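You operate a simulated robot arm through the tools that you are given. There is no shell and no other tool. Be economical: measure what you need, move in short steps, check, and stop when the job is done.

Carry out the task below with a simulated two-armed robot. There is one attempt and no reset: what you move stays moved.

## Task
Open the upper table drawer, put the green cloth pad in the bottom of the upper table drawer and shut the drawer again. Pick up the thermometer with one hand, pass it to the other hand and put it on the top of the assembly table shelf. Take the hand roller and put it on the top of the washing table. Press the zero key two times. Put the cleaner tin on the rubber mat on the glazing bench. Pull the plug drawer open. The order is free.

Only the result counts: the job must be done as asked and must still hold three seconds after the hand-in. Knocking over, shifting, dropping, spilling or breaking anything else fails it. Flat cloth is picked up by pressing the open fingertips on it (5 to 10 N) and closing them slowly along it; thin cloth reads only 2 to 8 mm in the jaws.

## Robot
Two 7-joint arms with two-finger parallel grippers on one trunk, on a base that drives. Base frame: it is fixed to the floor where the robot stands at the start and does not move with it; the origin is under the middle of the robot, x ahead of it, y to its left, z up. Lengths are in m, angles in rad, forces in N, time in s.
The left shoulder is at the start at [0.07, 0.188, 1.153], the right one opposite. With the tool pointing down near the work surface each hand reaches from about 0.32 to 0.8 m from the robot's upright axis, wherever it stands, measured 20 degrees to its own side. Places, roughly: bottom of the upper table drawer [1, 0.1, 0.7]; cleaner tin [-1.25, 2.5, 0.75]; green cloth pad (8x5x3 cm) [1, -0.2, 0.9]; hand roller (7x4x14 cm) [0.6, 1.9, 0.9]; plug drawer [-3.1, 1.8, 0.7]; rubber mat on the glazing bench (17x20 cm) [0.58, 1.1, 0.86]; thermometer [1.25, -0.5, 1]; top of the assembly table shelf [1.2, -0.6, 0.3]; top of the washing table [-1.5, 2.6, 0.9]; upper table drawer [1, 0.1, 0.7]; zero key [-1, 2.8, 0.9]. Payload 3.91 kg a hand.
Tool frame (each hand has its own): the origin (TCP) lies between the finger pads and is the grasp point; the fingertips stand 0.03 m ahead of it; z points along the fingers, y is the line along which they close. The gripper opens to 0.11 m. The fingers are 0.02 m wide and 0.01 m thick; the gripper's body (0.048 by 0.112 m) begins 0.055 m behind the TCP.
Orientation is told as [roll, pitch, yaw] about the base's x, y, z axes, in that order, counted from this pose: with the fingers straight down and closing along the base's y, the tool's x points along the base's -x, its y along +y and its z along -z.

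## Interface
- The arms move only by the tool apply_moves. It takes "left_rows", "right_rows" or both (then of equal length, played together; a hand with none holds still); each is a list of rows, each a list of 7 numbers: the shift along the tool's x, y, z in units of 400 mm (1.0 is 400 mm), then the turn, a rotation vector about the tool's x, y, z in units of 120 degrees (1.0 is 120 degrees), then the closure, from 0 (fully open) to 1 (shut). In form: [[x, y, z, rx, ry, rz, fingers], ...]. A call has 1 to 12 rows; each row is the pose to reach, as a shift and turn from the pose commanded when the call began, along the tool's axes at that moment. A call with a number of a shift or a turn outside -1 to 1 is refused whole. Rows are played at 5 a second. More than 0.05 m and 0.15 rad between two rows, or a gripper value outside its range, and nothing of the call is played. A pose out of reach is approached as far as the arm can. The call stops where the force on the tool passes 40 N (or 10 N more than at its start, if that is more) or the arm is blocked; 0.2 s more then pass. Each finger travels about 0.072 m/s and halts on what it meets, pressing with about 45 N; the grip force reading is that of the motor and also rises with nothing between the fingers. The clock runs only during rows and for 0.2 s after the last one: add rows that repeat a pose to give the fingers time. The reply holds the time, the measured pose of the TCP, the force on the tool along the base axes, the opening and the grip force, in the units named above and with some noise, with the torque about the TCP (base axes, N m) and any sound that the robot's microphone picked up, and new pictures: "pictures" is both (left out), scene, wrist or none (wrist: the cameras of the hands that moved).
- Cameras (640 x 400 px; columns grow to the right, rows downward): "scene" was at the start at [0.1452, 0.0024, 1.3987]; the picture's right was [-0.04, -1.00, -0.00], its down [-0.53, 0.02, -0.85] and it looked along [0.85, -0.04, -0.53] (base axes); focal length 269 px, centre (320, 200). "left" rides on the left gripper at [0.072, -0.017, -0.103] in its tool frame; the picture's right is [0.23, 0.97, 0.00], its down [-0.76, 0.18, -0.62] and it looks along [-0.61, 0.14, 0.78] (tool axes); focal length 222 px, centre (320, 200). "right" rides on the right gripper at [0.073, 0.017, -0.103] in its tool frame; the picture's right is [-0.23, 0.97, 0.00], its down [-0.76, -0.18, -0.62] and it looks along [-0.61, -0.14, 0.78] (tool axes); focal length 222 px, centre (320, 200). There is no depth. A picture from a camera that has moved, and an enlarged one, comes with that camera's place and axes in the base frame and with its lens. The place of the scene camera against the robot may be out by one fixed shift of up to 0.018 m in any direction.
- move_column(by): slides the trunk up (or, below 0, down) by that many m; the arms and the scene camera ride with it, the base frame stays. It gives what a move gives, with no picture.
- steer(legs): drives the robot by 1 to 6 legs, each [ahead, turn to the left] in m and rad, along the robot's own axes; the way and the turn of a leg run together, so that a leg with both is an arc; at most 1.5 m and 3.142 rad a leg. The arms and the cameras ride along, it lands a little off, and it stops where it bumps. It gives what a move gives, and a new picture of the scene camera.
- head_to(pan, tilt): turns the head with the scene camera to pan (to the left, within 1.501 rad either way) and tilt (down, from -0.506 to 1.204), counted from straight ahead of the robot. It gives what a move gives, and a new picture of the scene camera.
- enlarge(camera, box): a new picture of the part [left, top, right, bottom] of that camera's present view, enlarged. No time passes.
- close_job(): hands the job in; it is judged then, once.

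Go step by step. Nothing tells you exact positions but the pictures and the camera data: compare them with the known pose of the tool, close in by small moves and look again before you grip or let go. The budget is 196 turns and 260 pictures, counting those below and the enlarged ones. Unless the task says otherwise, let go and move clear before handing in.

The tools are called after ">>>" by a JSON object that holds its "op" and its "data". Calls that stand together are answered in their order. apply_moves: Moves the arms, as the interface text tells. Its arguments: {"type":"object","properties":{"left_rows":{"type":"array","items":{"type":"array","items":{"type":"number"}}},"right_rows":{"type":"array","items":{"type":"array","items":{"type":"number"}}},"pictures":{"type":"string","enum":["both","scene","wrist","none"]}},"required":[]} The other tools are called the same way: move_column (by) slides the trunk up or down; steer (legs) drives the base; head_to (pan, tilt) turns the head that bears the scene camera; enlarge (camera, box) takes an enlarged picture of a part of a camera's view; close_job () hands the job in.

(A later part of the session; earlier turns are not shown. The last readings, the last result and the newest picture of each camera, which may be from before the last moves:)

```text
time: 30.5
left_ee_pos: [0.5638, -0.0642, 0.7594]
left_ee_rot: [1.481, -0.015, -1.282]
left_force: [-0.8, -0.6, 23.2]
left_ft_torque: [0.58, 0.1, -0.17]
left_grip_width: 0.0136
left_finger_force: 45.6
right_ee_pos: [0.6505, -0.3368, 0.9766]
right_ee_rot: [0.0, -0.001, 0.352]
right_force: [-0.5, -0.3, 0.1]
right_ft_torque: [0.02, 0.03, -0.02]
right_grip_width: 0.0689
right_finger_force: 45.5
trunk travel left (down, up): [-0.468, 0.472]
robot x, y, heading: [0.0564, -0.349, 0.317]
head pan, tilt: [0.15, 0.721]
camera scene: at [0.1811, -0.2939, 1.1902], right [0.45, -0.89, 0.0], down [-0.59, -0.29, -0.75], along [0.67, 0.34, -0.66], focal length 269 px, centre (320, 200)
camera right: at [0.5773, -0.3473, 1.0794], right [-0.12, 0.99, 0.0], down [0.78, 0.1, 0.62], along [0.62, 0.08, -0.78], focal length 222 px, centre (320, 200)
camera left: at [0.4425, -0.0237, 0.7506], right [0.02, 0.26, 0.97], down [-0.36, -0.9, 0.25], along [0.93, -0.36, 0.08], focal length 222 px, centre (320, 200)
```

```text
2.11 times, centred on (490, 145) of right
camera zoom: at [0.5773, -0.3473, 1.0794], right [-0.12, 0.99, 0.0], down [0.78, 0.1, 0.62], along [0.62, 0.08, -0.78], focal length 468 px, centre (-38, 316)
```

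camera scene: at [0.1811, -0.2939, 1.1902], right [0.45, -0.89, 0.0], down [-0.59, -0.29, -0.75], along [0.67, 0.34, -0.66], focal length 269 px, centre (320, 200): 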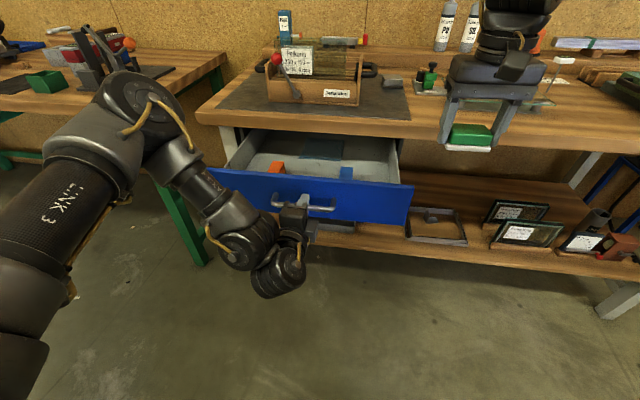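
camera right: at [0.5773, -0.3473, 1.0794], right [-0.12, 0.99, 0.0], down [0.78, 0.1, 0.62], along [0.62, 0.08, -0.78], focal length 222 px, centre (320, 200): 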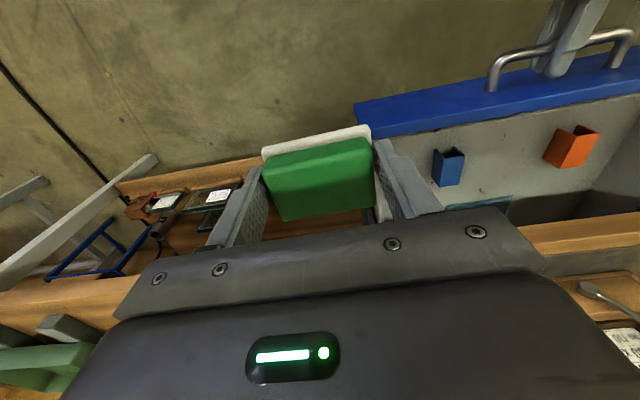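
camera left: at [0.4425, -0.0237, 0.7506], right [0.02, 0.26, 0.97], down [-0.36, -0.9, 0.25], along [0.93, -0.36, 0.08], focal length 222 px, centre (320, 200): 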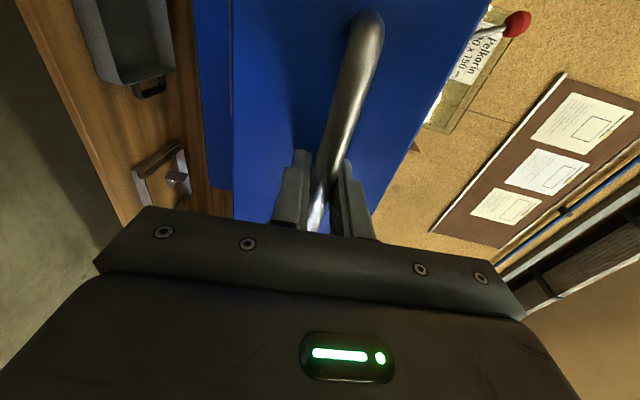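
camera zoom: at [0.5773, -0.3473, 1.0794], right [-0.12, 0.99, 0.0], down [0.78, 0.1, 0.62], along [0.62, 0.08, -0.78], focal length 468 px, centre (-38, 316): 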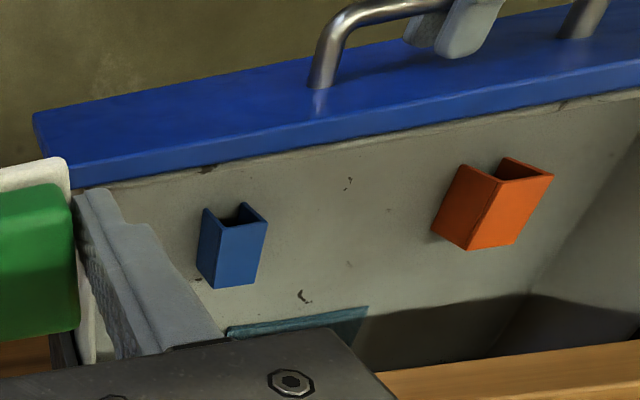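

Free floor lies in the front strip between the orange and blue profiles, around u≈0.61, v≈-0.235. I'll move the right hand over it while the left keeps hold of the handle.

>>> {"op": "apply_moves", "data": {"right_rows": [[-0.033, 0.0875, 0, 0, 0, 0, 0.8], [-0.066, 0.175, 0, 0, 0, 0, 0.8], [-0.098, 0.2625, 0, 0, 0, 0, 0.8], [-0.131, 0.35, 0, 0, 0, 0, 0.8], [-0.164, 0.4375, 0, 0, 0, 0, 0.8], [-0.197, 0.525, 0, 0, 0, 0, 0.8], [-0.23, 0.6125, 0, 0, 0, 0, 0.8], [-0.2625, 0.7, 0, 0, 0, 0.019, 0.8]]}}

```text
time: 32.3
left_ee_pos: [0.5639, -0.0635, 0.7606]
left_ee_rot: [1.48, -0.017, -1.283]
left_force: [-0.2, -2.5, 21.5]
left_ft_torque: [0.7, 0.23, -0.08]
left_grip_width: 0.0133
left_finger_force: 45.2
right_ee_pos: [0.6239, -0.1406, 0.9548]
right_ee_rot: [0.039, 0.004, 0.283]
right_force: [0.0, -0.1, -0.7]
right_ft_torque: [0.02, 0.0, 0.0]
right_grip_width: 0.0687
right_finger_force: 44.3
right hand out of reach, approached as far as the arm can: row 4, 5, 6, 7, 8
trunk travel left (down, up): [-0.468, 0.472]
robot x, y, heading: [0.0551, -0.3518, 0.313]
head pan, tilt: [0.15, 0.721]
camera scene: at [0.1816, -0.2939, 1.1902], right [0.45, -0.89, 0.0], down [-0.59, -0.29, -0.75], along [0.67, 0.34, -0.66], focal length 269 px, centre (320, 200)
camera right: at [0.5519, -0.1485, 1.0593], right [-0.05, 1.0, 0.04], down [0.79, 0.02, 0.61], along [0.61, 0.06, -0.79], focal length 222 px, centre (320, 200)
```

scene: 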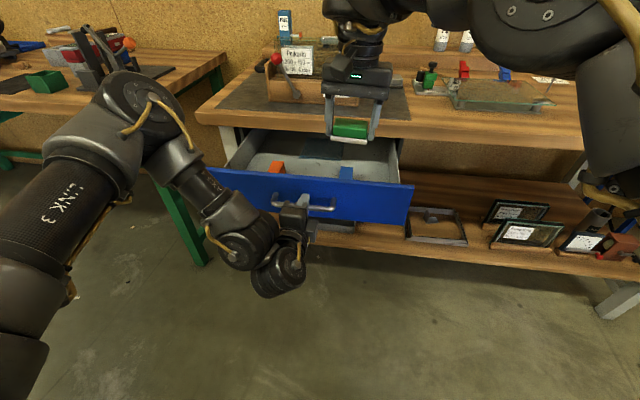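
right: 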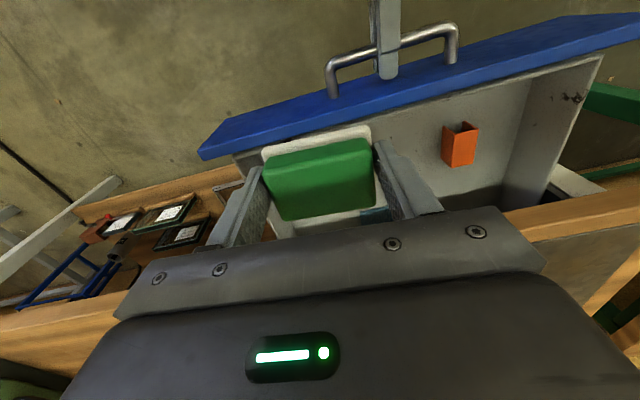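

The right hand can't reach across with the trunk this low. I'll let go of the handle and withdraw the left hand, then raise the trunk and turn the robot instead.

>>> {"op": "apply_moves", "data": {"left_rows": [[0, 0, 0, 0, 0, 0, 0.75], [0, 0, 0, 0, 0, 0, 0.5], [0, 0, 0, 0, 0, 0, 0.45], [0, 0, -0.08, 0, 0, 0, 0.45], [0, 0, -0.16, 0, 0, 0, 0.45], [0, 0, -0.22, 0, 0, 0, 0.45]], "right_rows": [[0.02, -0.05, -0.05, 0, 0, 0, 0.8], [0.04, -0.1, -0.1, 0, 0, 0, 0.8], [0.06, -0.15, -0.15, 0, 0, 0, 0.8], [0.08, -0.2, -0.2, 0, 0, 0, 0.8], [0.1, -0.25, -0.2, 0, 0, 0, 0.8], [0.1, -0.3, -0.2, 0, 0, 0, 0.8]]}}

```text
time: 33.7
left_ee_pos: [0.5034, -0.0823, 0.7651]
left_ee_rot: [1.478, -0.016, -1.284]
left_force: [1.2, -0.7, 0.3]
left_ft_torque: [-0.01, 0.0, -0.01]
left_grip_width: 0.0604
left_finger_force: 0.1
left hand out of reach, approached as far as the arm can: row 6
right_ee_pos: [0.6065, -0.2495, 1.0284]
right_ee_rot: [0.0, 0.003, 0.315]
right_force: [-1.5, 0.2, -1.2]
right_ft_torque: [-0.01, -0.03, -0.01]
right_grip_width: 0.069
right_finger_force: 44.8
trunk travel left (down, up): [-0.468, 0.472]
robot x, y, heading: [0.061, -0.35, 0.315]
head pan, tilt: [0.15, 0.721]
camera scene: at [0.1837, -0.2931, 1.1899], right [0.45, -0.89, 0.0], down [-0.59, -0.29, -0.75], along [0.67, 0.34, -0.66], focal length 269 px, centre (320, 200)
camera right: at [0.5334, -0.2559, 1.1315], right [-0.08, 1.0, 0.0], down [0.78, 0.07, 0.62], along [0.62, 0.05, -0.78], focal length 222 px, centre (320, 200)
camera left: at [0.3828, -0.0412, 0.7558], right [0.02, 0.26, 0.97], down [-0.36, -0.9, 0.25], along [0.93, -0.36, 0.08], focal length 222 px, centre (320, 200)
```

scene: 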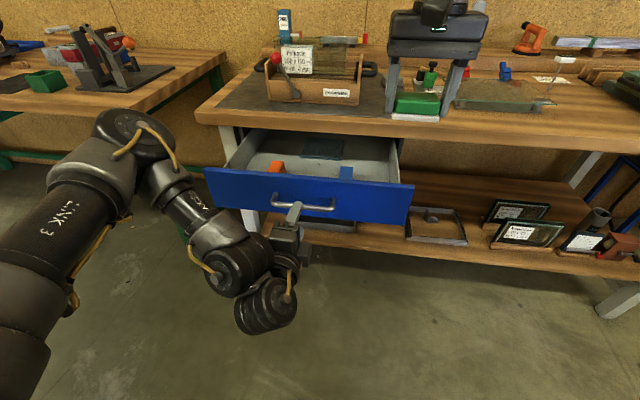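
right: 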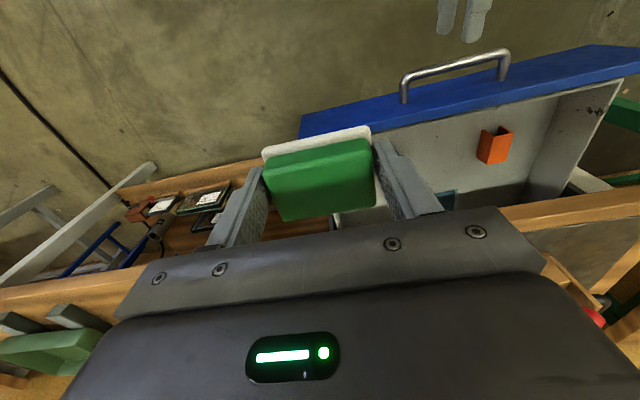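
left: 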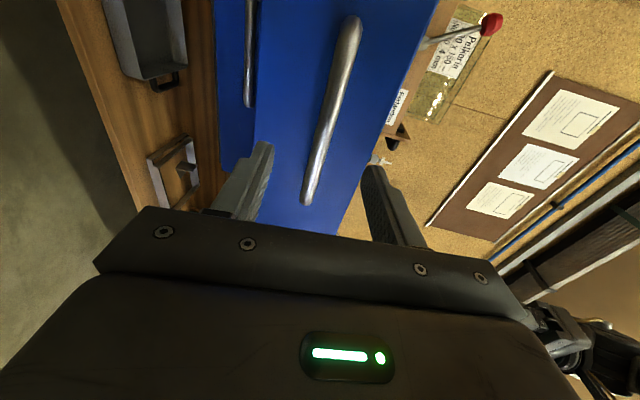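

Clear of the bar. I'll raise the trunk and turn the robot left.

>>> {"op": "move_column", "data": {"by": 0.2}}

>>> {"op": "steer", "data": {"legs": [[0, 0.42]]}}

>>> {"op": "head_to", "data": {"pan": -0.35, "tilt": 0.8}}

```text
time: 35.9
left_ee_pos: [0.5039, -0.0796, 0.9656]
left_ee_rot: [1.476, -0.018, -1.283]
left_force: [-0.4, 0.1, -0.2]
left_ft_torque: [-0.01, -0.03, 0.04]
left_grip_width: 0.0607
left_finger_force: 0.1
right_ee_pos: [0.6063, -0.2481, 1.2268]
right_ee_rot: [0.001, 0.003, 0.313]
right_force: [-0.8, 0.7, -0.7]
right_ft_torque: [0.03, 0.01, -0.01]
right_grip_width: 0.0687
right_finger_force: 44.6
trunk travel left (down, up): [-0.668, 0.272]
robot x, y, heading: [0.0566, -0.3525, 0.315]
head pan, tilt: [0.15, 0.721]
```

```text
time: 37.5
left_ee_pos: [0.3537, 0.0789, 0.9648]
left_ee_rot: [1.478, -0.019, -0.864]
left_force: [-0.2, 0.3, 0.4]
left_ft_torque: [0.02, -0.02, -0.05]
left_grip_width: 0.0607
left_finger_force: 0.1
right_ee_pos: [0.5168, -0.0328, 1.227]
right_ee_rot: [-0.003, 0.003, 0.73]
right_force: [0.0, 0.4, -1.0]
right_ft_torque: [0.01, -0.01, 0.0]
right_grip_width: 0.0687
right_finger_force: 45.6
trunk travel left (down, up): [-0.668, 0.272]
robot x, y, heading: [0.0519, -0.3523, 0.73]
head pan, tilt: [0.15, 0.721]
camera scene: at [0.1512, -0.2466, 1.3898], right [0.77, -0.63, 0.0], down [-0.42, -0.51, -0.75], along [0.48, 0.58, -0.66], focal length 269 px, centre (320, 200)
```

scene: 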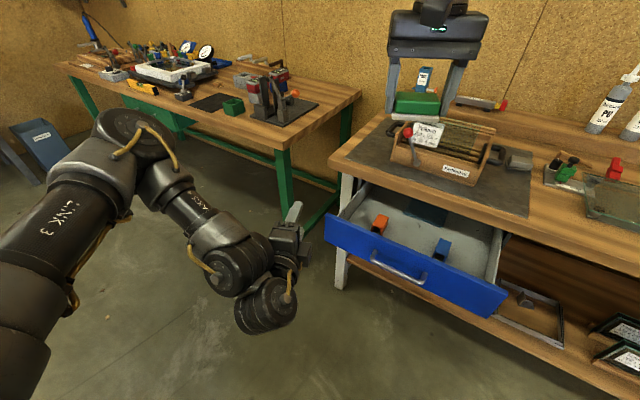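

```text
time: 38.4
left_ee_pos: [0.3543, 0.0777, 0.9648]
left_ee_rot: [1.478, -0.019, -0.865]
left_force: [-0.1, 0.4, -0.2]
left_ft_torque: [0.0, 0.01, 0.03]
left_grip_width: 0.0604
left_finger_force: 0.1
right_ee_pos: [0.5176, -0.034, 1.2273]
right_ee_rot: [-0.001, 0.001, 0.732]
right_force: [-0.1, -0.3, -0.2]
right_ft_torque: [0.05, 0.0, -0.01]
right_grip_width: 0.0688
right_finger_force: 44.6
trunk travel left (down, up): [-0.668, 0.272]
robot x, y, heading: [0.0525, -0.3503, 0.737]
head pan, tilt: [-0.351, 0.799]
camera scene: at [0.1729, -0.2818, 1.3834], right [0.37, -0.93, 0.0], down [-0.66, -0.27, -0.7], along [0.65, 0.26, -0.72], focal length 269 px, centre (320, 200)
```

scene: 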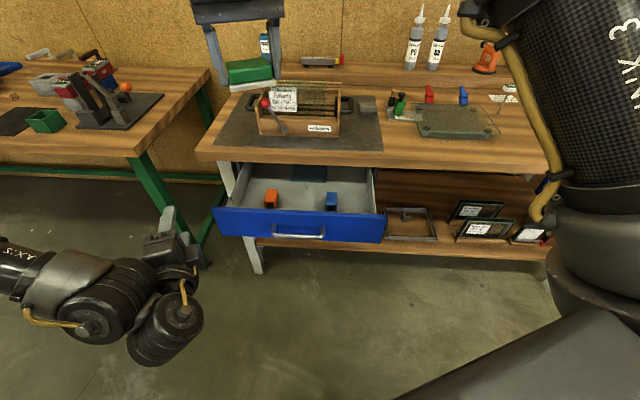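

From here I can see straight into the drawer. I'll move the right hand over the free strip, straighten the yaw and come down to z≈0.95.

>>> {"op": "apply_moves", "data": {"right_rows": [[-0.03, -0.029, 0.05, 0, 0, 0.025, 0.8], [-0.061, -0.058, 0.1, 0, 0, 0.05, 0.8], [-0.0915, -0.087, 0.18, 0, 0, 0.075, 0.8], [-0.122, -0.1165, 0.27, 0, 0, 0.1, 0.8], [-0.1525, -0.1456, 0.36, 0, 0, 0.125, 0.8], [-0.183, -0.175, 0.46, 0, 0, 0.15, 0.8], [-0.2135, -0.204, 0.56, 0, 0, 0.175, 0.8], [-0.244, -0.233, 0.66, 0, 0, 0.2, 0.8]]}}

```text
time: 40.2
left_ee_pos: [0.3557, 0.078, 0.9633]
left_ee_rot: [1.478, -0.018, -0.865]
left_force: [0.1, -0.4, -1.5]
left_ft_torque: [-0.03, 0.03, 0.0]
left_grip_width: 0.0606
left_finger_force: 0.1
right_ee_pos: [0.6533, -0.0394, 0.9635]
right_ee_rot: [-0.002, 0.003, 0.313]
right_force: [0.6, 0.0, -0.1]
right_ft_torque: [0.02, 0.01, -0.02]
right_grip_width: 0.0688
right_finger_force: 44.7
trunk travel left (down, up): [-0.668, 0.272]
robot x, y, heading: [0.0544, -0.3514, 0.734]
head pan, tilt: [-0.351, 0.799]
camera scene: at [0.1744, -0.2812, 1.3832], right [0.37, -0.93, 0.0], down [-0.67, -0.27, -0.7], along [0.65, 0.26, -0.72], focal length 269 px, centre (320, 200)
camera right: at [0.5799, -0.0453, 1.0664], right [-0.08, 1.0, 0.0], down [0.78, 0.07, 0.62], along [0.62, 0.05, -0.78], focal length 222 px, centre (320, 200)
```

scene: 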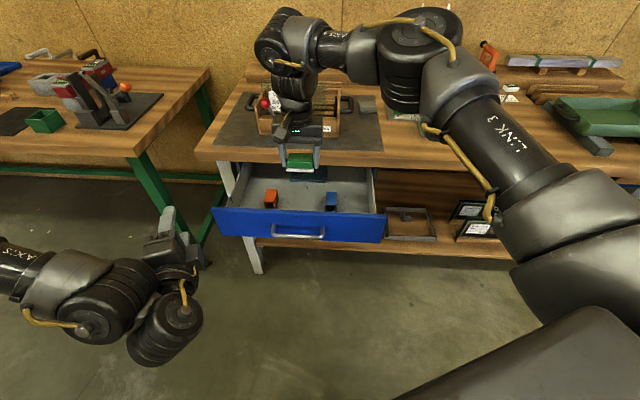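
right: 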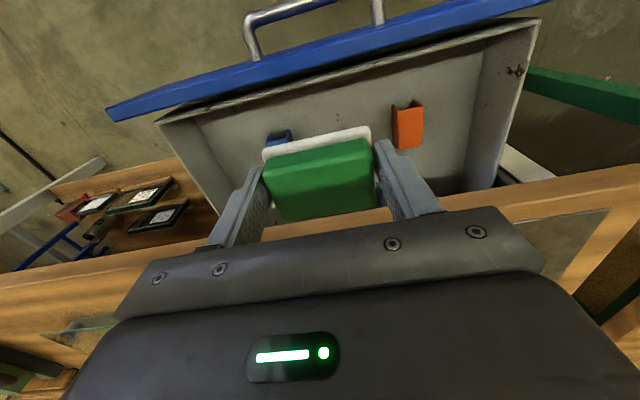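

The gap between the two profiles is centred near v=-0.22. I'll adjust and lower to z=0.80.

>>> {"op": "apply_moves", "data": {"right_rows": [[-0.0125, 0.0375, 0.08, 0, 0, 0, 0.8], [-0.0125, 0.0375, 0.18, 0, 0, 0, 0.8], [-0.0125, 0.0375, 0.28, 0, 0, 0, 0.8], [-0.0125, 0.0375, 0.36, 0, 0, 0, 0.8], [-0.0125, 0.0375, 0.405, 0, 0, 0, 0.8]]}}

>>> {"op": "enlarge", "data": {"camera": "scene", "box": [200, 120, 400, 245]}}

```text
time: 41.4
left_ee_pos: [0.3544, 0.0769, 0.9647]
left_ee_rot: [1.479, -0.018, -0.865]
left_force: [0.3, 0.0, 0.0]
left_ft_torque: [-0.01, -0.04, 0.0]
left_grip_width: 0.0604
left_finger_force: 0.0
right_ee_pos: [0.6513, -0.0249, 0.8014]
right_ee_rot: [-0.002, 0.001, 0.311]
right_force: [-0.9, -0.4, 0.0]
right_ft_torque: [0.02, -0.01, -0.03]
right_grip_width: 0.0688
right_finger_force: 45.0
trunk travel left (down, up): [-0.668, 0.272]
robot x, y, heading: [0.0541, -0.3508, 0.733]
head pan, tilt: [-0.351, 0.799]
camera scene: at [0.1728, -0.2818, 1.3834], right [0.37, -0.93, 0.0], down [-0.67, -0.27, -0.7], along [0.65, 0.26, -0.72], focal length 269 px, centre (320, 200)
camera right: at [0.5782, -0.0297, 0.9046], right [-0.08, 1.0, 0.0], down [0.78, 0.07, 0.62], along [0.62, 0.05, -0.78], focal length 222 px, centre (320, 200)
```

scene: 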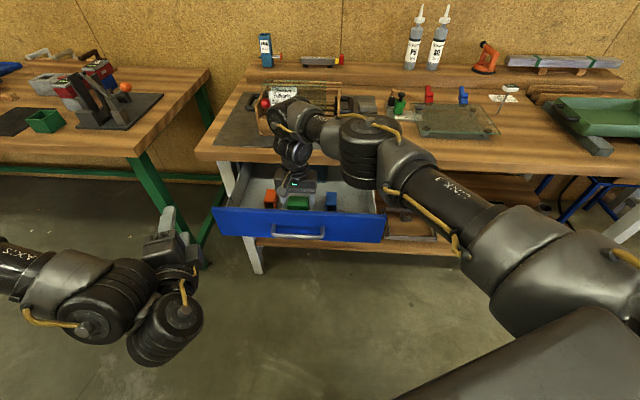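
right: 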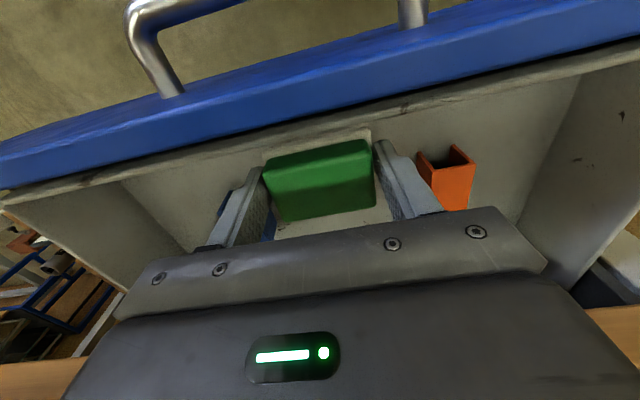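

```text
3.20 times, centred on (300, 182) of scene
camera zoom: at [0.1728, -0.2818, 1.3834], right [0.37, -0.93, 0.0], down [-0.67, -0.27, -0.7], along [0.65, 0.26, -0.72], focal length 862 px, centre (384, 256)
```

zoom: 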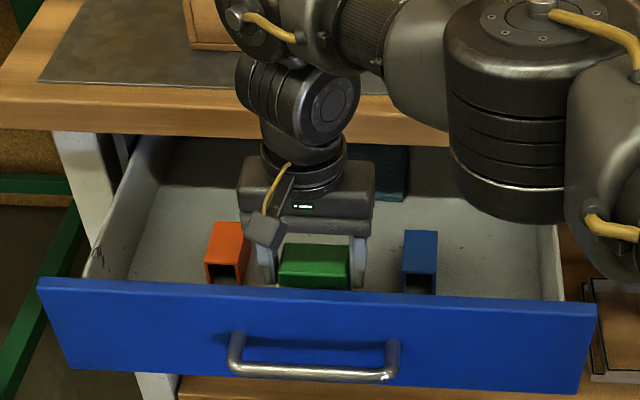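

The left finger is close to the orange tube. I'll shift 18 mm toward the blue one and lower gently to the floor.

>>> {"op": "apply_moves", "data": {"right_rows": [[0, -0.045, 0, 0, 0, 0, 0.8], [0, -0.045, 0.03, 0, 0, 0, 0.8], [0, -0.045, 0.06, 0, 0, 0, 0.8], [0, -0.045, 0.08, 0, 0, 0, 0.8], [0, -0.045, 0.095, 0, 0, 0, 0.8]]}}

>>> {"op": "enlarge", "data": {"camera": "scene", "box": [200, 120, 400, 245]}}

```text
time: 42.6
left_ee_pos: [0.3545, 0.0786, 0.9647]
left_ee_rot: [1.476, -0.018, -0.865]
left_force: [0.3, 0.0, 0.1]
left_ft_torque: [0.01, -0.02, 0.01]
left_grip_width: 0.0602
left_finger_force: 0.0
right_ee_pos: [0.6565, -0.0385, 0.7634]
right_ee_rot: [-0.002, 0.001, 0.314]
right_force: [1.2, 0.7, -0.9]
right_ft_torque: [0.02, -0.02, -0.01]
right_grip_width: 0.0689
right_finger_force: 44.9
trunk travel left (down, up): [-0.668, 0.272]
robot x, y, heading: [0.0549, -0.3548, 0.729]
head pan, tilt: [-0.351, 0.799]
camera scene: at [0.1726, -0.2812, 1.3834], right [0.37, -0.93, 0.0], down [-0.67, -0.27, -0.7], along [0.65, 0.26, -0.72], focal length 269 px, centre (320, 200)
camera right: at [0.5832, -0.0454, 0.8668], right [-0.08, 1.0, 0.0], down [0.78, 0.07, 0.62], along [0.62, 0.05, -0.78], focal length 222 px, centre (320, 200)
```

scene: 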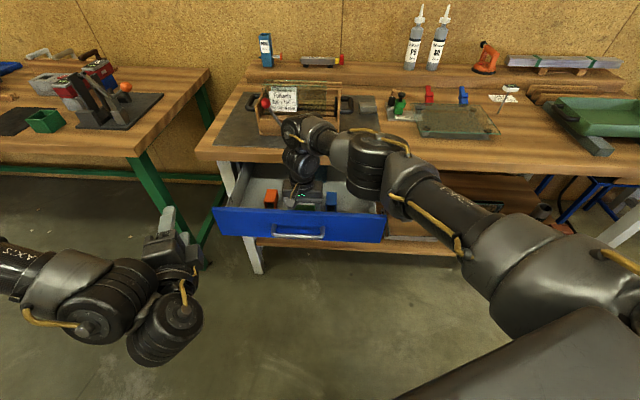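
right: 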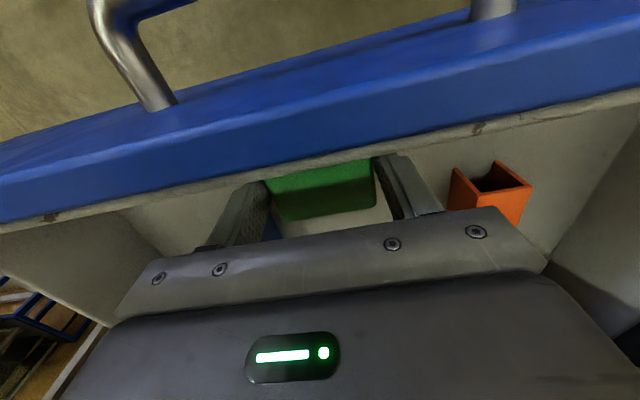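

```text
3.20 times, centred on (300, 182) of scene
camera zoom: at [0.1726, -0.2812, 1.3834], right [0.37, -0.93, 0.0], down [-0.67, -0.27, -0.7], along [0.65, 0.26, -0.72], focal length 862 px, centre (384, 256)
```

zoom: 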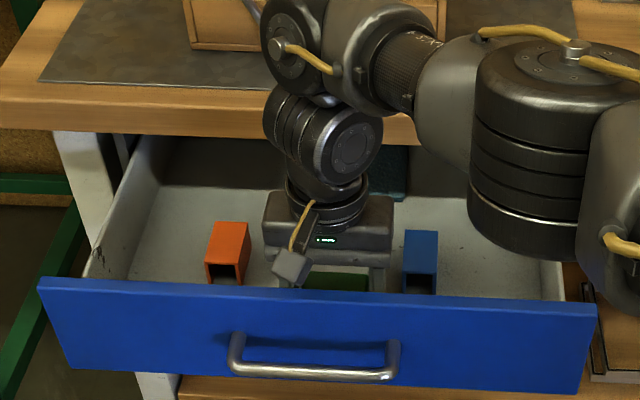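

Between the tubes with clearance on both sides. I'll keep lowering gently until contact.

>>> {"op": "apply_moves", "data": {"right_rows": [[0, 0, 0.015, 0, 0, 0, 0.8], [0, 0, 0.03, 0, 0, 0, 0.8], [0, 0, 0.045, 0, 0, 0, 0.8]], "pictures": "wrist"}}

```text
time: 43.4
left_ee_pos: [0.3547, 0.0797, 0.9659]
left_ee_rot: [1.479, -0.018, -0.864]
left_force: [0.9, -0.3, 0.0]
left_ft_torque: [-0.03, 0.02, 0.0]
left_grip_width: 0.0606
left_finger_force: 0.1
right_ee_pos: [0.6565, -0.0417, 0.7458]
right_ee_rot: [-0.002, 0.001, 0.311]
right_force: [-0.7, -0.1, -0.8]
right_ft_torque: [0.01, 0.0, 0.0]
right_grip_width: 0.0688
right_finger_force: 44.7
trunk travel left (down, up): [-0.668, 0.272]
robot x, y, heading: [0.0554, -0.3536, 0.738]
head pan, tilt: [-0.351, 0.799]
camera right: at [0.584, -0.0459, 0.8486], right [-0.08, 1.0, 0.0], down [0.78, 0.07, 0.62], along [0.62, 0.05, -0.78], focal length 222 px, centre (320, 200)
```

right: 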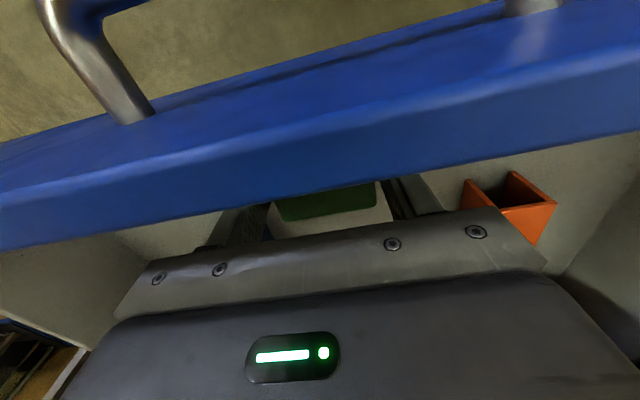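

>>> {"op": "apply_moves", "data": {"right_rows": [[-0.01, 0, 0.015, 0, 0, 0, 0.8], [-0.01, 0, 0.03, 0, 0, 0, 0.8], [-0.01, 0, 0.04, 0, 0, 0, 0.8]], "pictures": "none"}}

>>> {"op": "enlarge", "data": {"camera": "scene", "box": [200, 120, 400, 245]}}

```text
time: 44.2
left_ee_pos: [0.3524, 0.077, 0.9662]
left_ee_rot: [1.478, -0.019, -0.863]
left_force: [0.0, 0.6, -0.1]
left_ft_torque: [-0.02, 0.02, -0.01]
left_grip_width: 0.0605
left_finger_force: 0.2
right_ee_pos: [0.6637, -0.037, 0.7387]
right_ee_rot: [0.005, -0.011, 0.311]
right_force: [0.5, -2.0, 28.4]
right_ft_torque: [-0.45, 0.4, 0.14]
right_grip_width: 0.0684
right_finger_force: 45.0
trunk travel left (down, up): [-0.668, 0.272]
robot x, y, heading: [0.0547, -0.3484, 0.734]
head pan, tilt: [-0.351, 0.799]
stopped in row 3 (right hand): the force on the tool passed its limit at 43 N (the readings are from after the stop); the commanded pose is now the measured one
```

```text
3.20 times, centred on (300, 182) of scene
camera zoom: at [0.1709, -0.2831, 1.3838], right [0.37, -0.93, 0.0], down [-0.66, -0.27, -0.7], along [0.65, 0.26, -0.72], focal length 862 px, centre (384, 256)
```

zoom: 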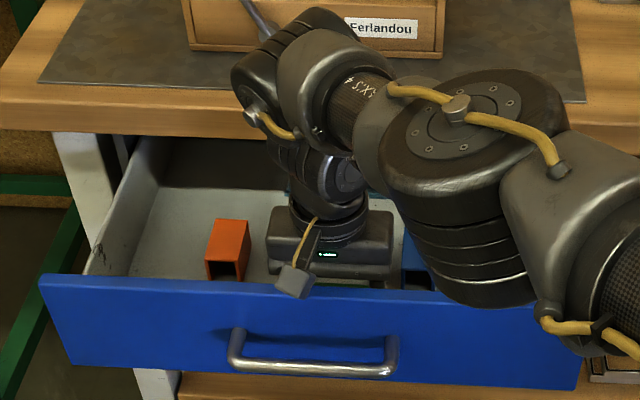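

Contact with the drawer floor at tip z ≈ 0.709. I'll open a little, so as not to touch the tubes, and lift straight up.

>>> {"op": "apply_moves", "data": {"right_rows": [[0, 0, 0, 0, 0, 0, 0.35], [0, 0, 0, 0, 0, 0, 0.27], [0, 0, 0, 0, 0, 0, 0.27], [0, 0, -0.05, 0, 0, 0, 0.27], [0, 0, -0.12, 0, 0, 0, 0.27], [0, 0, -0.22, 0, 0, 0, 0.27], [0, 0, -0.34, 0, 0, 0, 0.27], [0, 0, -0.46, 0, 0, 0, 0.27]]}}

>>> {"op": "enlarge", "data": {"camera": "scene", "box": [200, 120, 400, 245]}}

```text
time: 46.0
left_ee_pos: [0.3535, 0.0776, 0.9658]
left_ee_rot: [1.478, -0.018, -0.864]
left_force: [-0.2, 0.1, 0.6]
left_ft_torque: [0.0, 0.01, -0.05]
left_grip_width: 0.0604
left_finger_force: 0.0
right_ee_pos: [0.6614, -0.0374, 0.9182]
right_ee_rot: [0.0, -0.006, 0.312]
right_force: [-1.1, 1.3, -0.3]
right_ft_torque: [-0.01, -0.02, -0.01]
right_grip_width: 0.0803
right_finger_force: 0.0
trunk travel left (down, up): [-0.668, 0.272]
robot x, y, heading: [0.055, -0.3536, 0.733]
head pan, tilt: [-0.351, 0.799]
camera scene: at [0.1712, -0.282, 1.3834], right [0.37, -0.93, 0.0], down [-0.66, -0.27, -0.7], along [0.65, 0.26, -0.72], focal length 269 px, centre (320, 200)
camera right: at [0.5873, -0.0441, 1.0209], right [-0.08, 1.0, 0.0], down [0.78, 0.06, 0.63], along [0.62, 0.05, -0.78], focal length 222 px, centre (320, 200)
```

scene: 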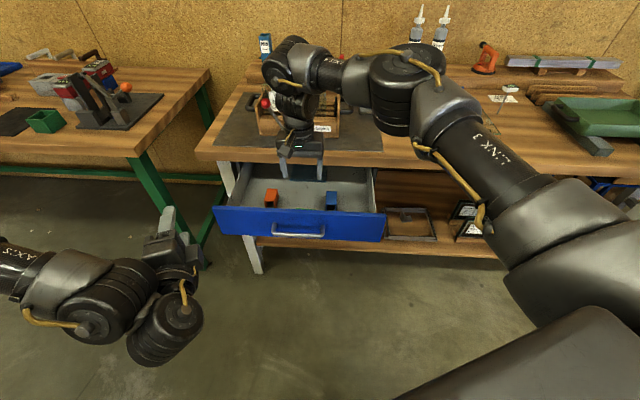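
right: 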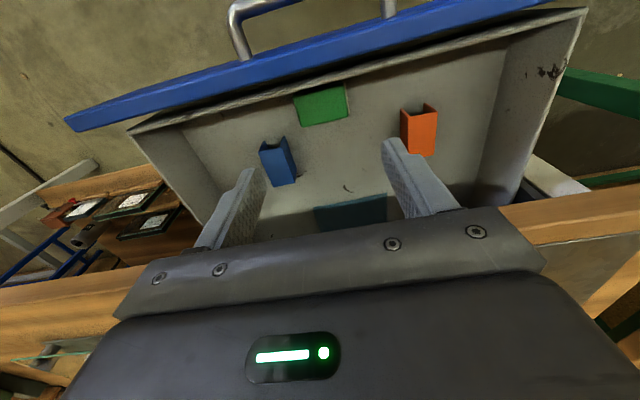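

```text
3.20 times, centred on (300, 182) of scene
camera zoom: at [0.1712, -0.282, 1.3834], right [0.37, -0.93, 0.0], down [-0.66, -0.27, -0.7], along [0.65, 0.26, -0.72], focal length 862 px, centre (384, 256)
```

zoom: 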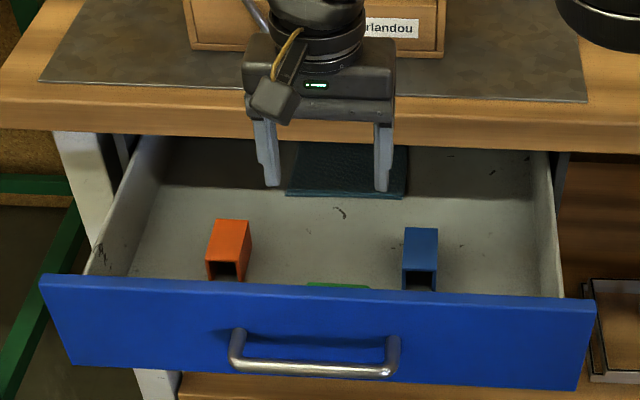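

The pad lies flat on the drawer floor behind the front panel. I'll lift and retract the right hand, then go back to the earlier pose so the left hand can push the drawer shut by its handle.

>>> {"op": "apply_moves", "data": {"right_rows": [[0.05, 0, -0.1, 0, 0, 0, 0.27], [0.1, 0, -0.2, 0, 0, 0, 0.27], [0.15, -0.02, -0.3, 0, 0, 0, 0.27], [0.2, -0.06, -0.4, 0, 0, 0, 0.27], [0.25, -0.12, -0.5, 0, 0, 0, 0.27], [0.3, -0.2, -0.6, 0, 0, 0, 0.27], [0.3, -0.28, -0.68, 0, 0, 0, 0.27]], "pictures": "none"}}

>>> {"op": "steer", "data": {"legs": [[0, -0.42]]}}

>>> {"op": "move_column", "data": {"by": -0.2}}

>>> {"op": "enlarge", "data": {"camera": "left", "box": [0, 0, 640, 400]}}

```text
refused: row 5 steps farther than a row can; nothing moved
```

```text
time: 47.7
left_ee_pos: [0.5049, -0.0833, 0.9652]
left_ee_rot: [1.475, -0.017, -1.286]
left_force: [0.6, 0.2, -0.4]
left_ft_torque: [0.03, -0.02, 0.02]
left_grip_width: 0.0605
left_finger_force: 0.2
right_ee_pos: [0.7389, -0.3138, 0.9176]
right_ee_rot: [0.003, -0.004, -0.112]
right_force: [-0.5, 0.4, -1.2]
right_ft_torque: [0.0, 0.02, -0.01]
right_grip_width: 0.0803
right_finger_force: 0.1
trunk travel left (down, up): [-0.668, 0.272]
robot x, y, heading: [0.0556, -0.3536, 0.315]
head pan, tilt: [-0.351, 0.799]
camera scene: at [0.1892, -0.3337, 1.3834], right [-0.04, -1.0, 0.0], down [-0.72, 0.03, -0.7], along [0.7, -0.03, -0.72], focal length 269 px, centre (320, 200)
```

scene: 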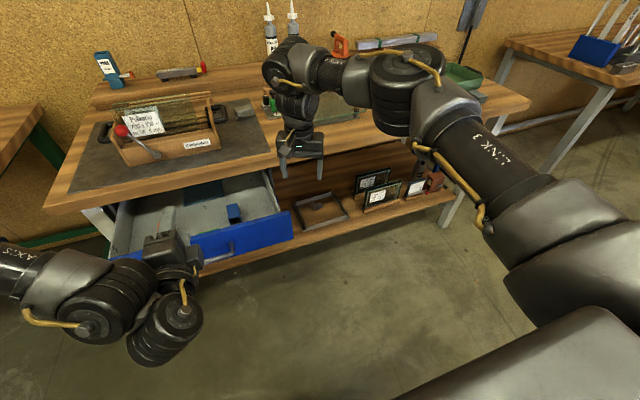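

```text
time: 49.9
left_ee_pos: [0.5047, -0.0816, 0.7653]
left_ee_rot: [1.478, -0.017, -1.286]
left_force: [0.1, 1.9, 0.0]
left_ft_torque: [0.04, 0.0, -0.01]
left_grip_width: 0.0604
left_finger_force: 0.0
right_ee_pos: [0.7381, -0.3141, 0.7178]
right_ee_rot: [0.002, -0.005, -0.112]
right_force: [0.7, 0.4, 0.0]
right_ft_torque: [0.02, 0.01, 0.01]
right_grip_width: 0.0802
right_finger_force: 0.1
trunk travel left (down, up): [-0.468, 0.472]
robot x, y, heading: [0.052, -0.353, 0.312]
head pan, tilt: [-0.351, 0.799]
```

```text
1.00 times, centred on (320, 200) of left (not enlarged: the box is as wide or as high as the picture)
camera zoom: at [0.3839, -0.0419, 0.7556], right [0.02, 0.26, 0.97], down [-0.37, -0.9, 0.25], along [0.93, -0.36, 0.08], focal length 222 px, centre (320, 200)
```

zoom: 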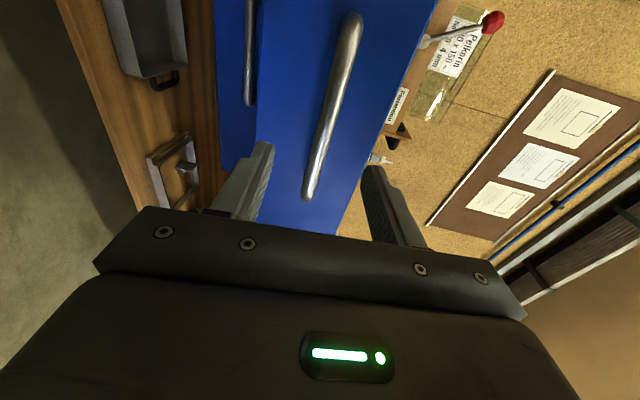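

The first move was refused, so the right hand came down right beside the drawer. There was no contact. I'll lift it straight back up and retract it before anything else.

>>> {"op": "apply_moves", "data": {"right_rows": [[0, 0, -0.1, 0, 0, 0, 0.27], [0, 0, -0.2, 0, 0, 0, 0.27], [0, 0, -0.3, 0, 0, 0, 0.27], [0, 0, -0.4, 0, 0, 0, 0.27], [0, 0, -0.5, 0, 0, 0, 0.27], [0.1, 0, -0.55, 0, 0, 0, 0.27], [0.2, -0.03, -0.6, 0, 0, 0, 0.27], [0.3, -0.06, -0.6, 0, 0, 0, 0.27]], "pictures": "scene"}}

```text
time: 51.7
left_ee_pos: [0.5044, -0.0832, 0.766]
left_ee_rot: [1.479, -0.017, -1.286]
left_force: [-0.1, -0.1, 0.1]
left_ft_torque: [0.0, 0.01, -0.02]
left_grip_width: 0.0605
left_finger_force: 0.0
right_ee_pos: [0.6282, -0.3297, 0.974]
right_ee_rot: [0.003, -0.005, -0.109]
right_force: [-0.3, -0.4, 0.1]
right_ft_torque: [0.05, -0.01, 0.0]
right_grip_width: 0.0805
right_finger_force: 0.1
right hand out of reach, approached as far as the arm can: row 8
trunk travel left (down, up): [-0.468, 0.472]
robot x, y, heading: [0.0583, -0.3491, 0.311]
head pan, tilt: [-0.351, 0.799]
camera scene: at [0.1878, -0.3341, 1.1835], right [-0.04, -1.0, 0.0], down [-0.72, 0.03, -0.7], along [0.7, -0.03, -0.72], focal length 269 px, centre (320, 200)
```

scene: 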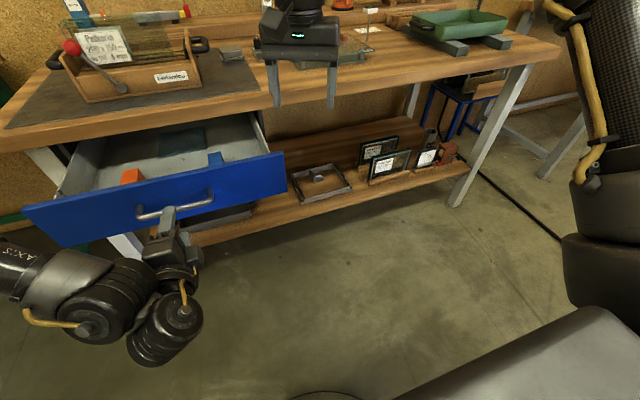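

Clear now. The left hand re-grips the bar and pushes.

>>> {"op": "apply_moves", "data": {"left_rows": [[0.002, 0.001, 0.08, 0, 0, 0, 0.45], [0.004, 0.002, 0.156, 0, 0, 0, 0.45], [0.004, 0.002, 0.156, 0, 0, 0, 0.7], [0.004, 0.002, 0.156, 0, 0, 0, 0.95], [0.004, 0.002, 0.156, 0, 0, 0, 1], [0.004, 0.002, 0.156, 0, 0, 0, 1]], "pictures": "wrist"}}

```text
time: 53.1
left_ee_pos: [0.5627, -0.0634, 0.7591]
left_ee_rot: [1.48, -0.016, -1.287]
left_force: [1.2, 1.1, 4.6]
left_ft_torque: [0.85, 0.29, -0.13]
left_grip_width: 0.0139
left_finger_force: 44.8
right_ee_pos: [0.6288, -0.3298, 0.9738]
right_ee_rot: [0.001, -0.004, -0.111]
right_force: [-0.3, -0.4, -0.2]
right_ft_torque: [0.0, 0.0, -0.03]
right_grip_width: 0.0803
right_finger_force: 0.2
trunk travel left (down, up): [-0.468, 0.472]
robot x, y, heading: [0.0551, -0.3495, 0.309]
head pan, tilt: [-0.351, 0.799]
camera left: at [0.4429, -0.0231, 0.7512], right [0.02, 0.26, 0.97], down [-0.37, -0.9, 0.25], along [0.93, -0.36, 0.08], focal length 222 px, centre (320, 200)
```

left: 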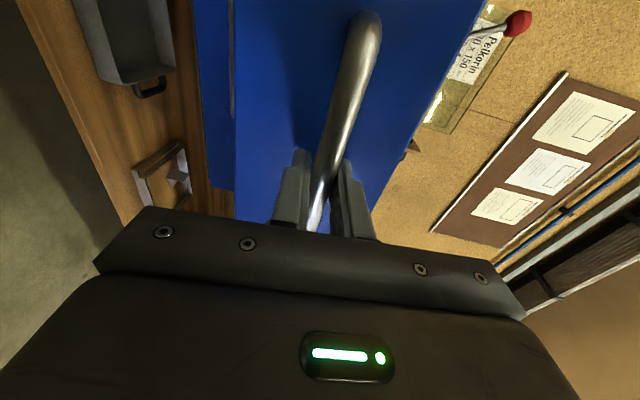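

>>> {"op": "apply_moves", "data": {"left_rows": [[0.0013, 0.0045, 0.05, 0, 0, 0, 1], [0.0026, 0.009, 0.1, 0, 0, 0, 1], [0.004, 0.0135, 0.15, 0, 0, 0, 1], [0.0053, 0.018, 0.2, 0, 0, 0, 1], [0.0066, 0.0227, 0.25, 0, 0, 0, 1], [0.008, 0.0275, 0.3, 0, 0, 0, 1], [0.0093, 0.032, 0.35, 0, 0, 0, 1], [0.0106, 0.0365, 0.4, 0, 0, 0, 1], [0.012, 0.041, 0.45, 0, 0, 0, 1], [0.013, 0.0445, 0.49, 0, 0, 0, 1], [0.013, 0.0455, 0.505, 0, 0, 0, 1], [0.013, 0.0455, 0.52, 0, 0, 0, 1]]}}

```text
time: 55.7
left_ee_pos: [0.7586, -0.0022, 0.7605]
left_ee_rot: [1.478, -0.019, -1.288]
left_force: [-33.0, 0.6, 3.4]
left_ft_torque: [0.84, 0.28, -0.15]
left_grip_width: 0.0136
left_finger_force: 44.8
right_ee_pos: [0.6263, -0.3303, 0.9747]
right_ee_rot: [0.002, -0.008, -0.11]
right_force: [0.4, 0.2, -0.2]
right_ft_torque: [-0.01, -0.03, 0.01]
right_grip_width: 0.0801
right_finger_force: 0.0
trunk travel left (down, up): [-0.468, 0.472]
robot x, y, heading: [0.053, -0.3492, 0.311]
head pan, tilt: [-0.351, 0.799]
camera scene: at [0.1848, -0.3336, 1.1838], right [-0.04, -1.0, 0.0], down [-0.71, 0.03, -0.7], along [0.7, -0.03, -0.71], focal length 269 px, centre (320, 200)
camera left: at [0.6392, 0.039, 0.7504], right [0.02, 0.26, 0.97], down [-0.37, -0.9, 0.25], along [0.93, -0.36, 0.08], focal length 222 px, centre (320, 200)
```

scene: 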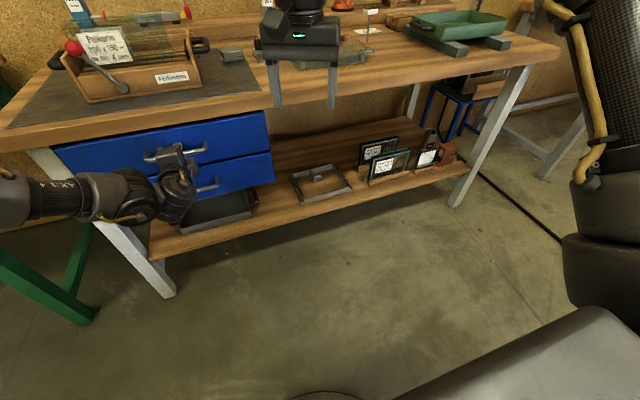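
left: 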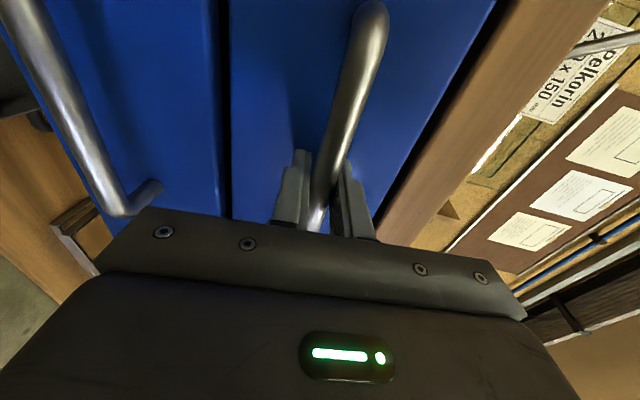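

The drawer is shut, back at its first position. I'll release, withdraw, and roll the left hand so the jaws close sideways for the later handover.

>>> {"op": "apply_moves", "data": {"left_rows": [[0, 0, -0.01, 0, 0, 0, 0.75], [0, 0, -0.01, 0, 0, 0, 0.5], [0, 0, -0.01, 0, 0, 0, 0.45], [0, 0, -0.1, 0, 0, 0, 0.45], [0, 0, -0.2, 0, 0, 0, 0.45], [0, 0, -0.3, 0, 0, 0, 0.45], [0, 0, -0.4, 0, 0, 0, 0.45]], "pictures": "none"}}

>>> {"op": "head_to", "data": {"pan": -0.2, "tilt": 0.5}}

```text
time: 57.3
left_ee_pos: [0.6095, -0.0447, 0.7727]
left_ee_rot: [1.479, -0.017, -1.287]
left_force: [-0.7, 0.6, -0.1]
left_ft_torque: [-0.05, 0.01, -0.03]
left_grip_width: 0.0606
left_finger_force: 0.1
right_ee_pos: [0.6285, -0.331, 0.974]
right_ee_rot: [0.0, -0.006, -0.112]
right_force: [0.1, -0.2, 0.5]
right_ft_torque: [0.01, -0.01, 0.0]
right_grip_width: 0.0805
right_finger_force: 0.0
trunk travel left (down, up): [-0.468, 0.472]
robot x, y, heading: [0.054, -0.3515, 0.311]
head pan, tilt: [-0.351, 0.799]
```

```text
time: 58.1
left_ee_pos: [0.6104, -0.0444, 0.7732]
left_ee_rot: [1.48, -0.019, -1.287]
left_force: [-0.5, -0.6, 0.1]
left_ft_torque: [-0.01, -0.01, 0.0]
left_grip_width: 0.0604
left_finger_force: 0.2
right_ee_pos: [0.6297, -0.3282, 0.9737]
right_ee_rot: [0.002, -0.004, -0.113]
right_force: [0.0, 0.2, 0.0]
right_ft_torque: [-0.01, -0.02, -0.01]
right_grip_width: 0.0803
right_finger_force: 0.0
trunk travel left (down, up): [-0.468, 0.472]
robot x, y, heading: [0.0539, -0.3529, 0.313]
head pan, tilt: [-0.201, 0.499]
camera scene: at [0.1987, -0.3202, 1.2093], right [0.11, -0.99, 0.0], down [-0.48, -0.05, -0.88], along [0.87, 0.1, -0.48], focal length 269 px, centre (320, 200)
```

scene: 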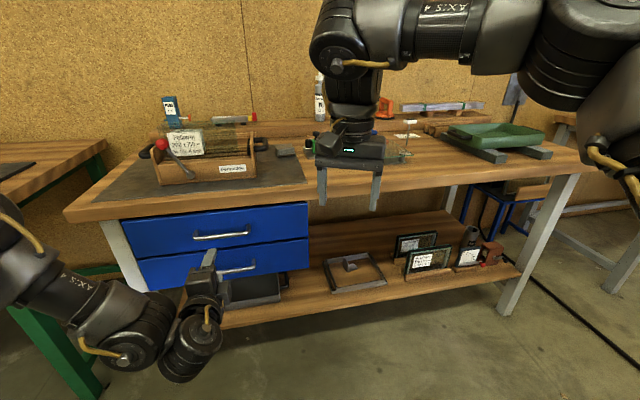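

Next is the thermometer. I'll raise the trunk so both hands clear the table, and drive to the right-hand part of the table.

>>> {"op": "move_column", "data": {"by": 0.3}}

>>> {"op": "steer", "data": {"legs": [[0, -1.095], [0.43, 0], [0, 1.095]]}}

>>> {"op": "enlarge", "data": {"camera": "scene", "box": [240, 100, 560, 300]}}

```text
time: 61.1
left_ee_pos: [0.6103, -0.0451, 1.0732]
left_ee_rot: [1.475, -0.016, -1.286]
left_force: [-0.8, 0.3, 0.6]
left_ft_torque: [-0.02, -0.01, 0.01]
left_grip_width: 0.0607
left_finger_force: 0.0
right_ee_pos: [0.6297, -0.3296, 1.2723]
right_ee_rot: [0.003, -0.004, -0.11]
right_force: [1.4, 0.3, -0.7]
right_ft_torque: [-0.03, 0.02, 0.01]
right_grip_width: 0.0802
right_finger_force: 0.0
trunk travel left (down, up): [-0.768, 0.172]
robot x, y, heading: [0.0561, -0.351, 0.313]
head pan, tilt: [-0.201, 0.499]
```

```text
time: 69.2
left_ee_pos: [0.9175, -0.3563, 1.0726]
left_ee_rot: [1.476, -0.017, -1.3]
left_force: [0.0, -0.4, 0.1]
left_ft_torque: [-0.01, -0.05, -0.01]
left_grip_width: 0.0605
left_finger_force: 0.0
right_ee_pos: [0.9314, -0.6414, 1.2736]
right_ee_rot: [0.001, -0.004, -0.125]
right_force: [0.4, -1.0, -0.3]
right_ft_torque: [0.0, -0.04, -0.03]
right_grip_width: 0.08
right_finger_force: 0.0
trunk travel left (down, up): [-0.768, 0.172]
robot x, y, heading: [0.3578, -0.6536, 0.293]
head pan, tilt: [-0.201, 0.499]
camera scene: at [0.5018, -0.6264, 1.5093], right [0.1, -1.0, 0.0], down [-0.48, -0.05, -0.88], along [0.87, 0.08, -0.48], focal length 269 px, centre (320, 200)
```

scene: 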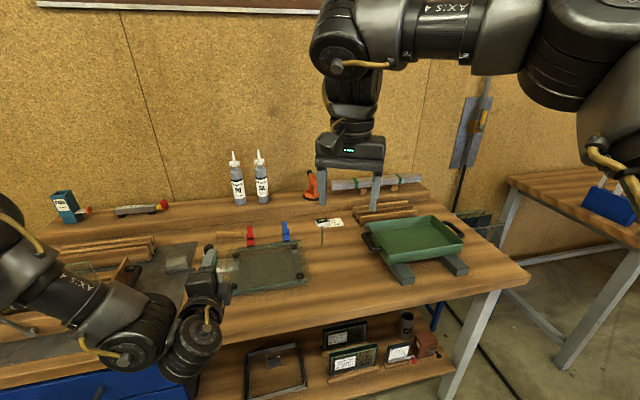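

```text
2.00 times, centred on (400, 200) of scene
camera zoom: at [0.5018, -0.6264, 1.5093], right [0.1, -1.0, 0.0], down [-0.48, -0.05, -0.88], along [0.87, 0.08, -0.48], focal length 539 px, centre (160, 200)
```

zoom: 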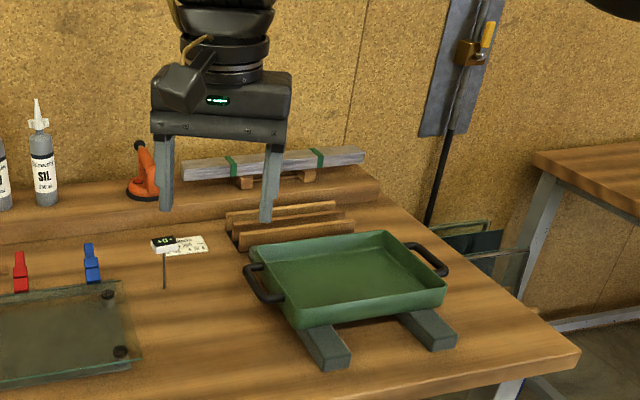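

The thermometer's stem base is at about (1.33, -0.565), with its head at about z 0.96. I'll drive 0.17 m closer, checking for bumps.

>>> {"op": "steer", "data": {"legs": [[0.17, 0.02]]}}

```text
time: 70.7
left_ee_pos: [1.0694, -0.2937, 1.0746]
left_ee_rot: [1.48, -0.019, -1.279]
left_force: [-0.5, 0.3, -0.3]
left_ft_torque: [0.05, 0.01, 0.02]
left_grip_width: 0.0605
left_finger_force: 0.0
right_ee_pos: [1.0909, -0.5788, 1.2748]
right_ee_rot: [0.005, -0.007, -0.103]
right_force: [-0.5, -1.3, 0.4]
right_ft_torque: [-0.01, -0.01, 0.01]
right_grip_width: 0.0802
right_finger_force: 0.1
trunk travel left (down, up): [-0.768, 0.172]
robot x, y, heading: [0.5189, -0.6021, 0.317]
head pan, tilt: [-0.201, 0.499]
camera scene: at [0.6592, -0.5728, 1.5097], right [0.12, -0.99, 0.0], down [-0.47, -0.06, -0.88], along [0.87, 0.1, -0.48], focal length 269 px, centre (320, 200)
```

scene: 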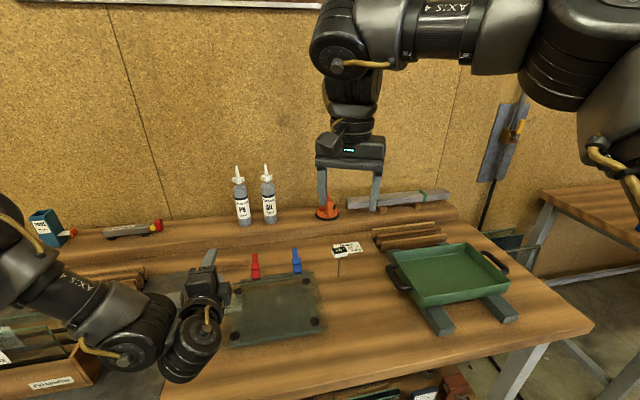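

>>> {"op": "steer", "data": {"legs": [[0.05, 0]]}}

>>> {"op": "enlarge", "data": {"camera": "scene", "box": [280, 230, 400, 305]}}

```text
time: 71.6
left_ee_pos: [1.1088, -0.2815, 1.0801]
left_ee_rot: [1.488, -0.015, -1.28]
left_force: [-0.7, -1.1, 0.3]
left_ft_torque: [0.0, 0.0, 0.05]
left_grip_width: 0.0606
left_finger_force: 0.1
right_ee_pos: [1.1283, -0.566, 1.2804]
right_ee_rot: [0.009, -0.014, -0.105]
right_force: [-0.6, -1.1, 1.2]
right_ft_torque: [0.04, -0.05, 0.01]
right_grip_width: 0.0806
right_finger_force: 0.2
trunk travel left (down, up): [-0.768, 0.172]
robot x, y, heading: [0.5658, -0.59, 0.323]
head pan, tilt: [-0.201, 0.499]
camera scene: at [0.6989, -0.5607, 1.5105], right [0.12, -0.99, 0.0], down [-0.47, -0.05, -0.88], along [0.88, 0.1, -0.47], focal length 269 px, centre (320, 200)
```

scene: 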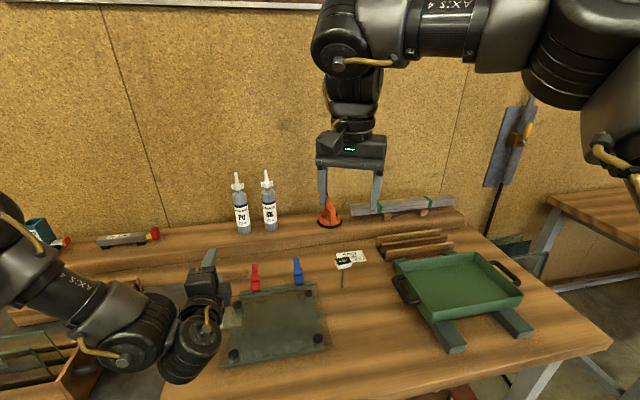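

```text
5.33 times, centred on (340, 268) of scene
camera zoom: at [0.6989, -0.5607, 1.5105], right [0.12, -0.99, 0.0], down [-0.47, -0.05, -0.88], along [0.88, 0.1, -0.47], focal length 1437 px, centre (213, -160)
```

zoom: 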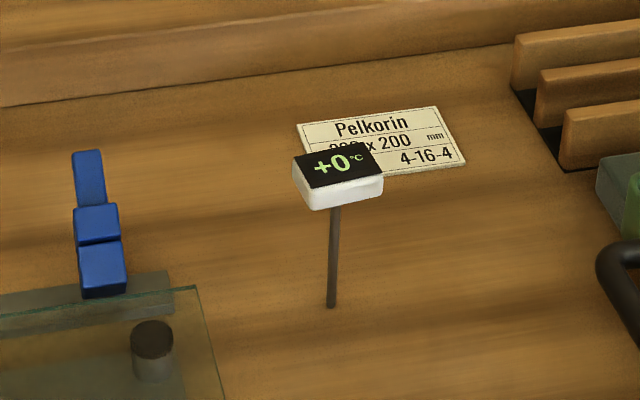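

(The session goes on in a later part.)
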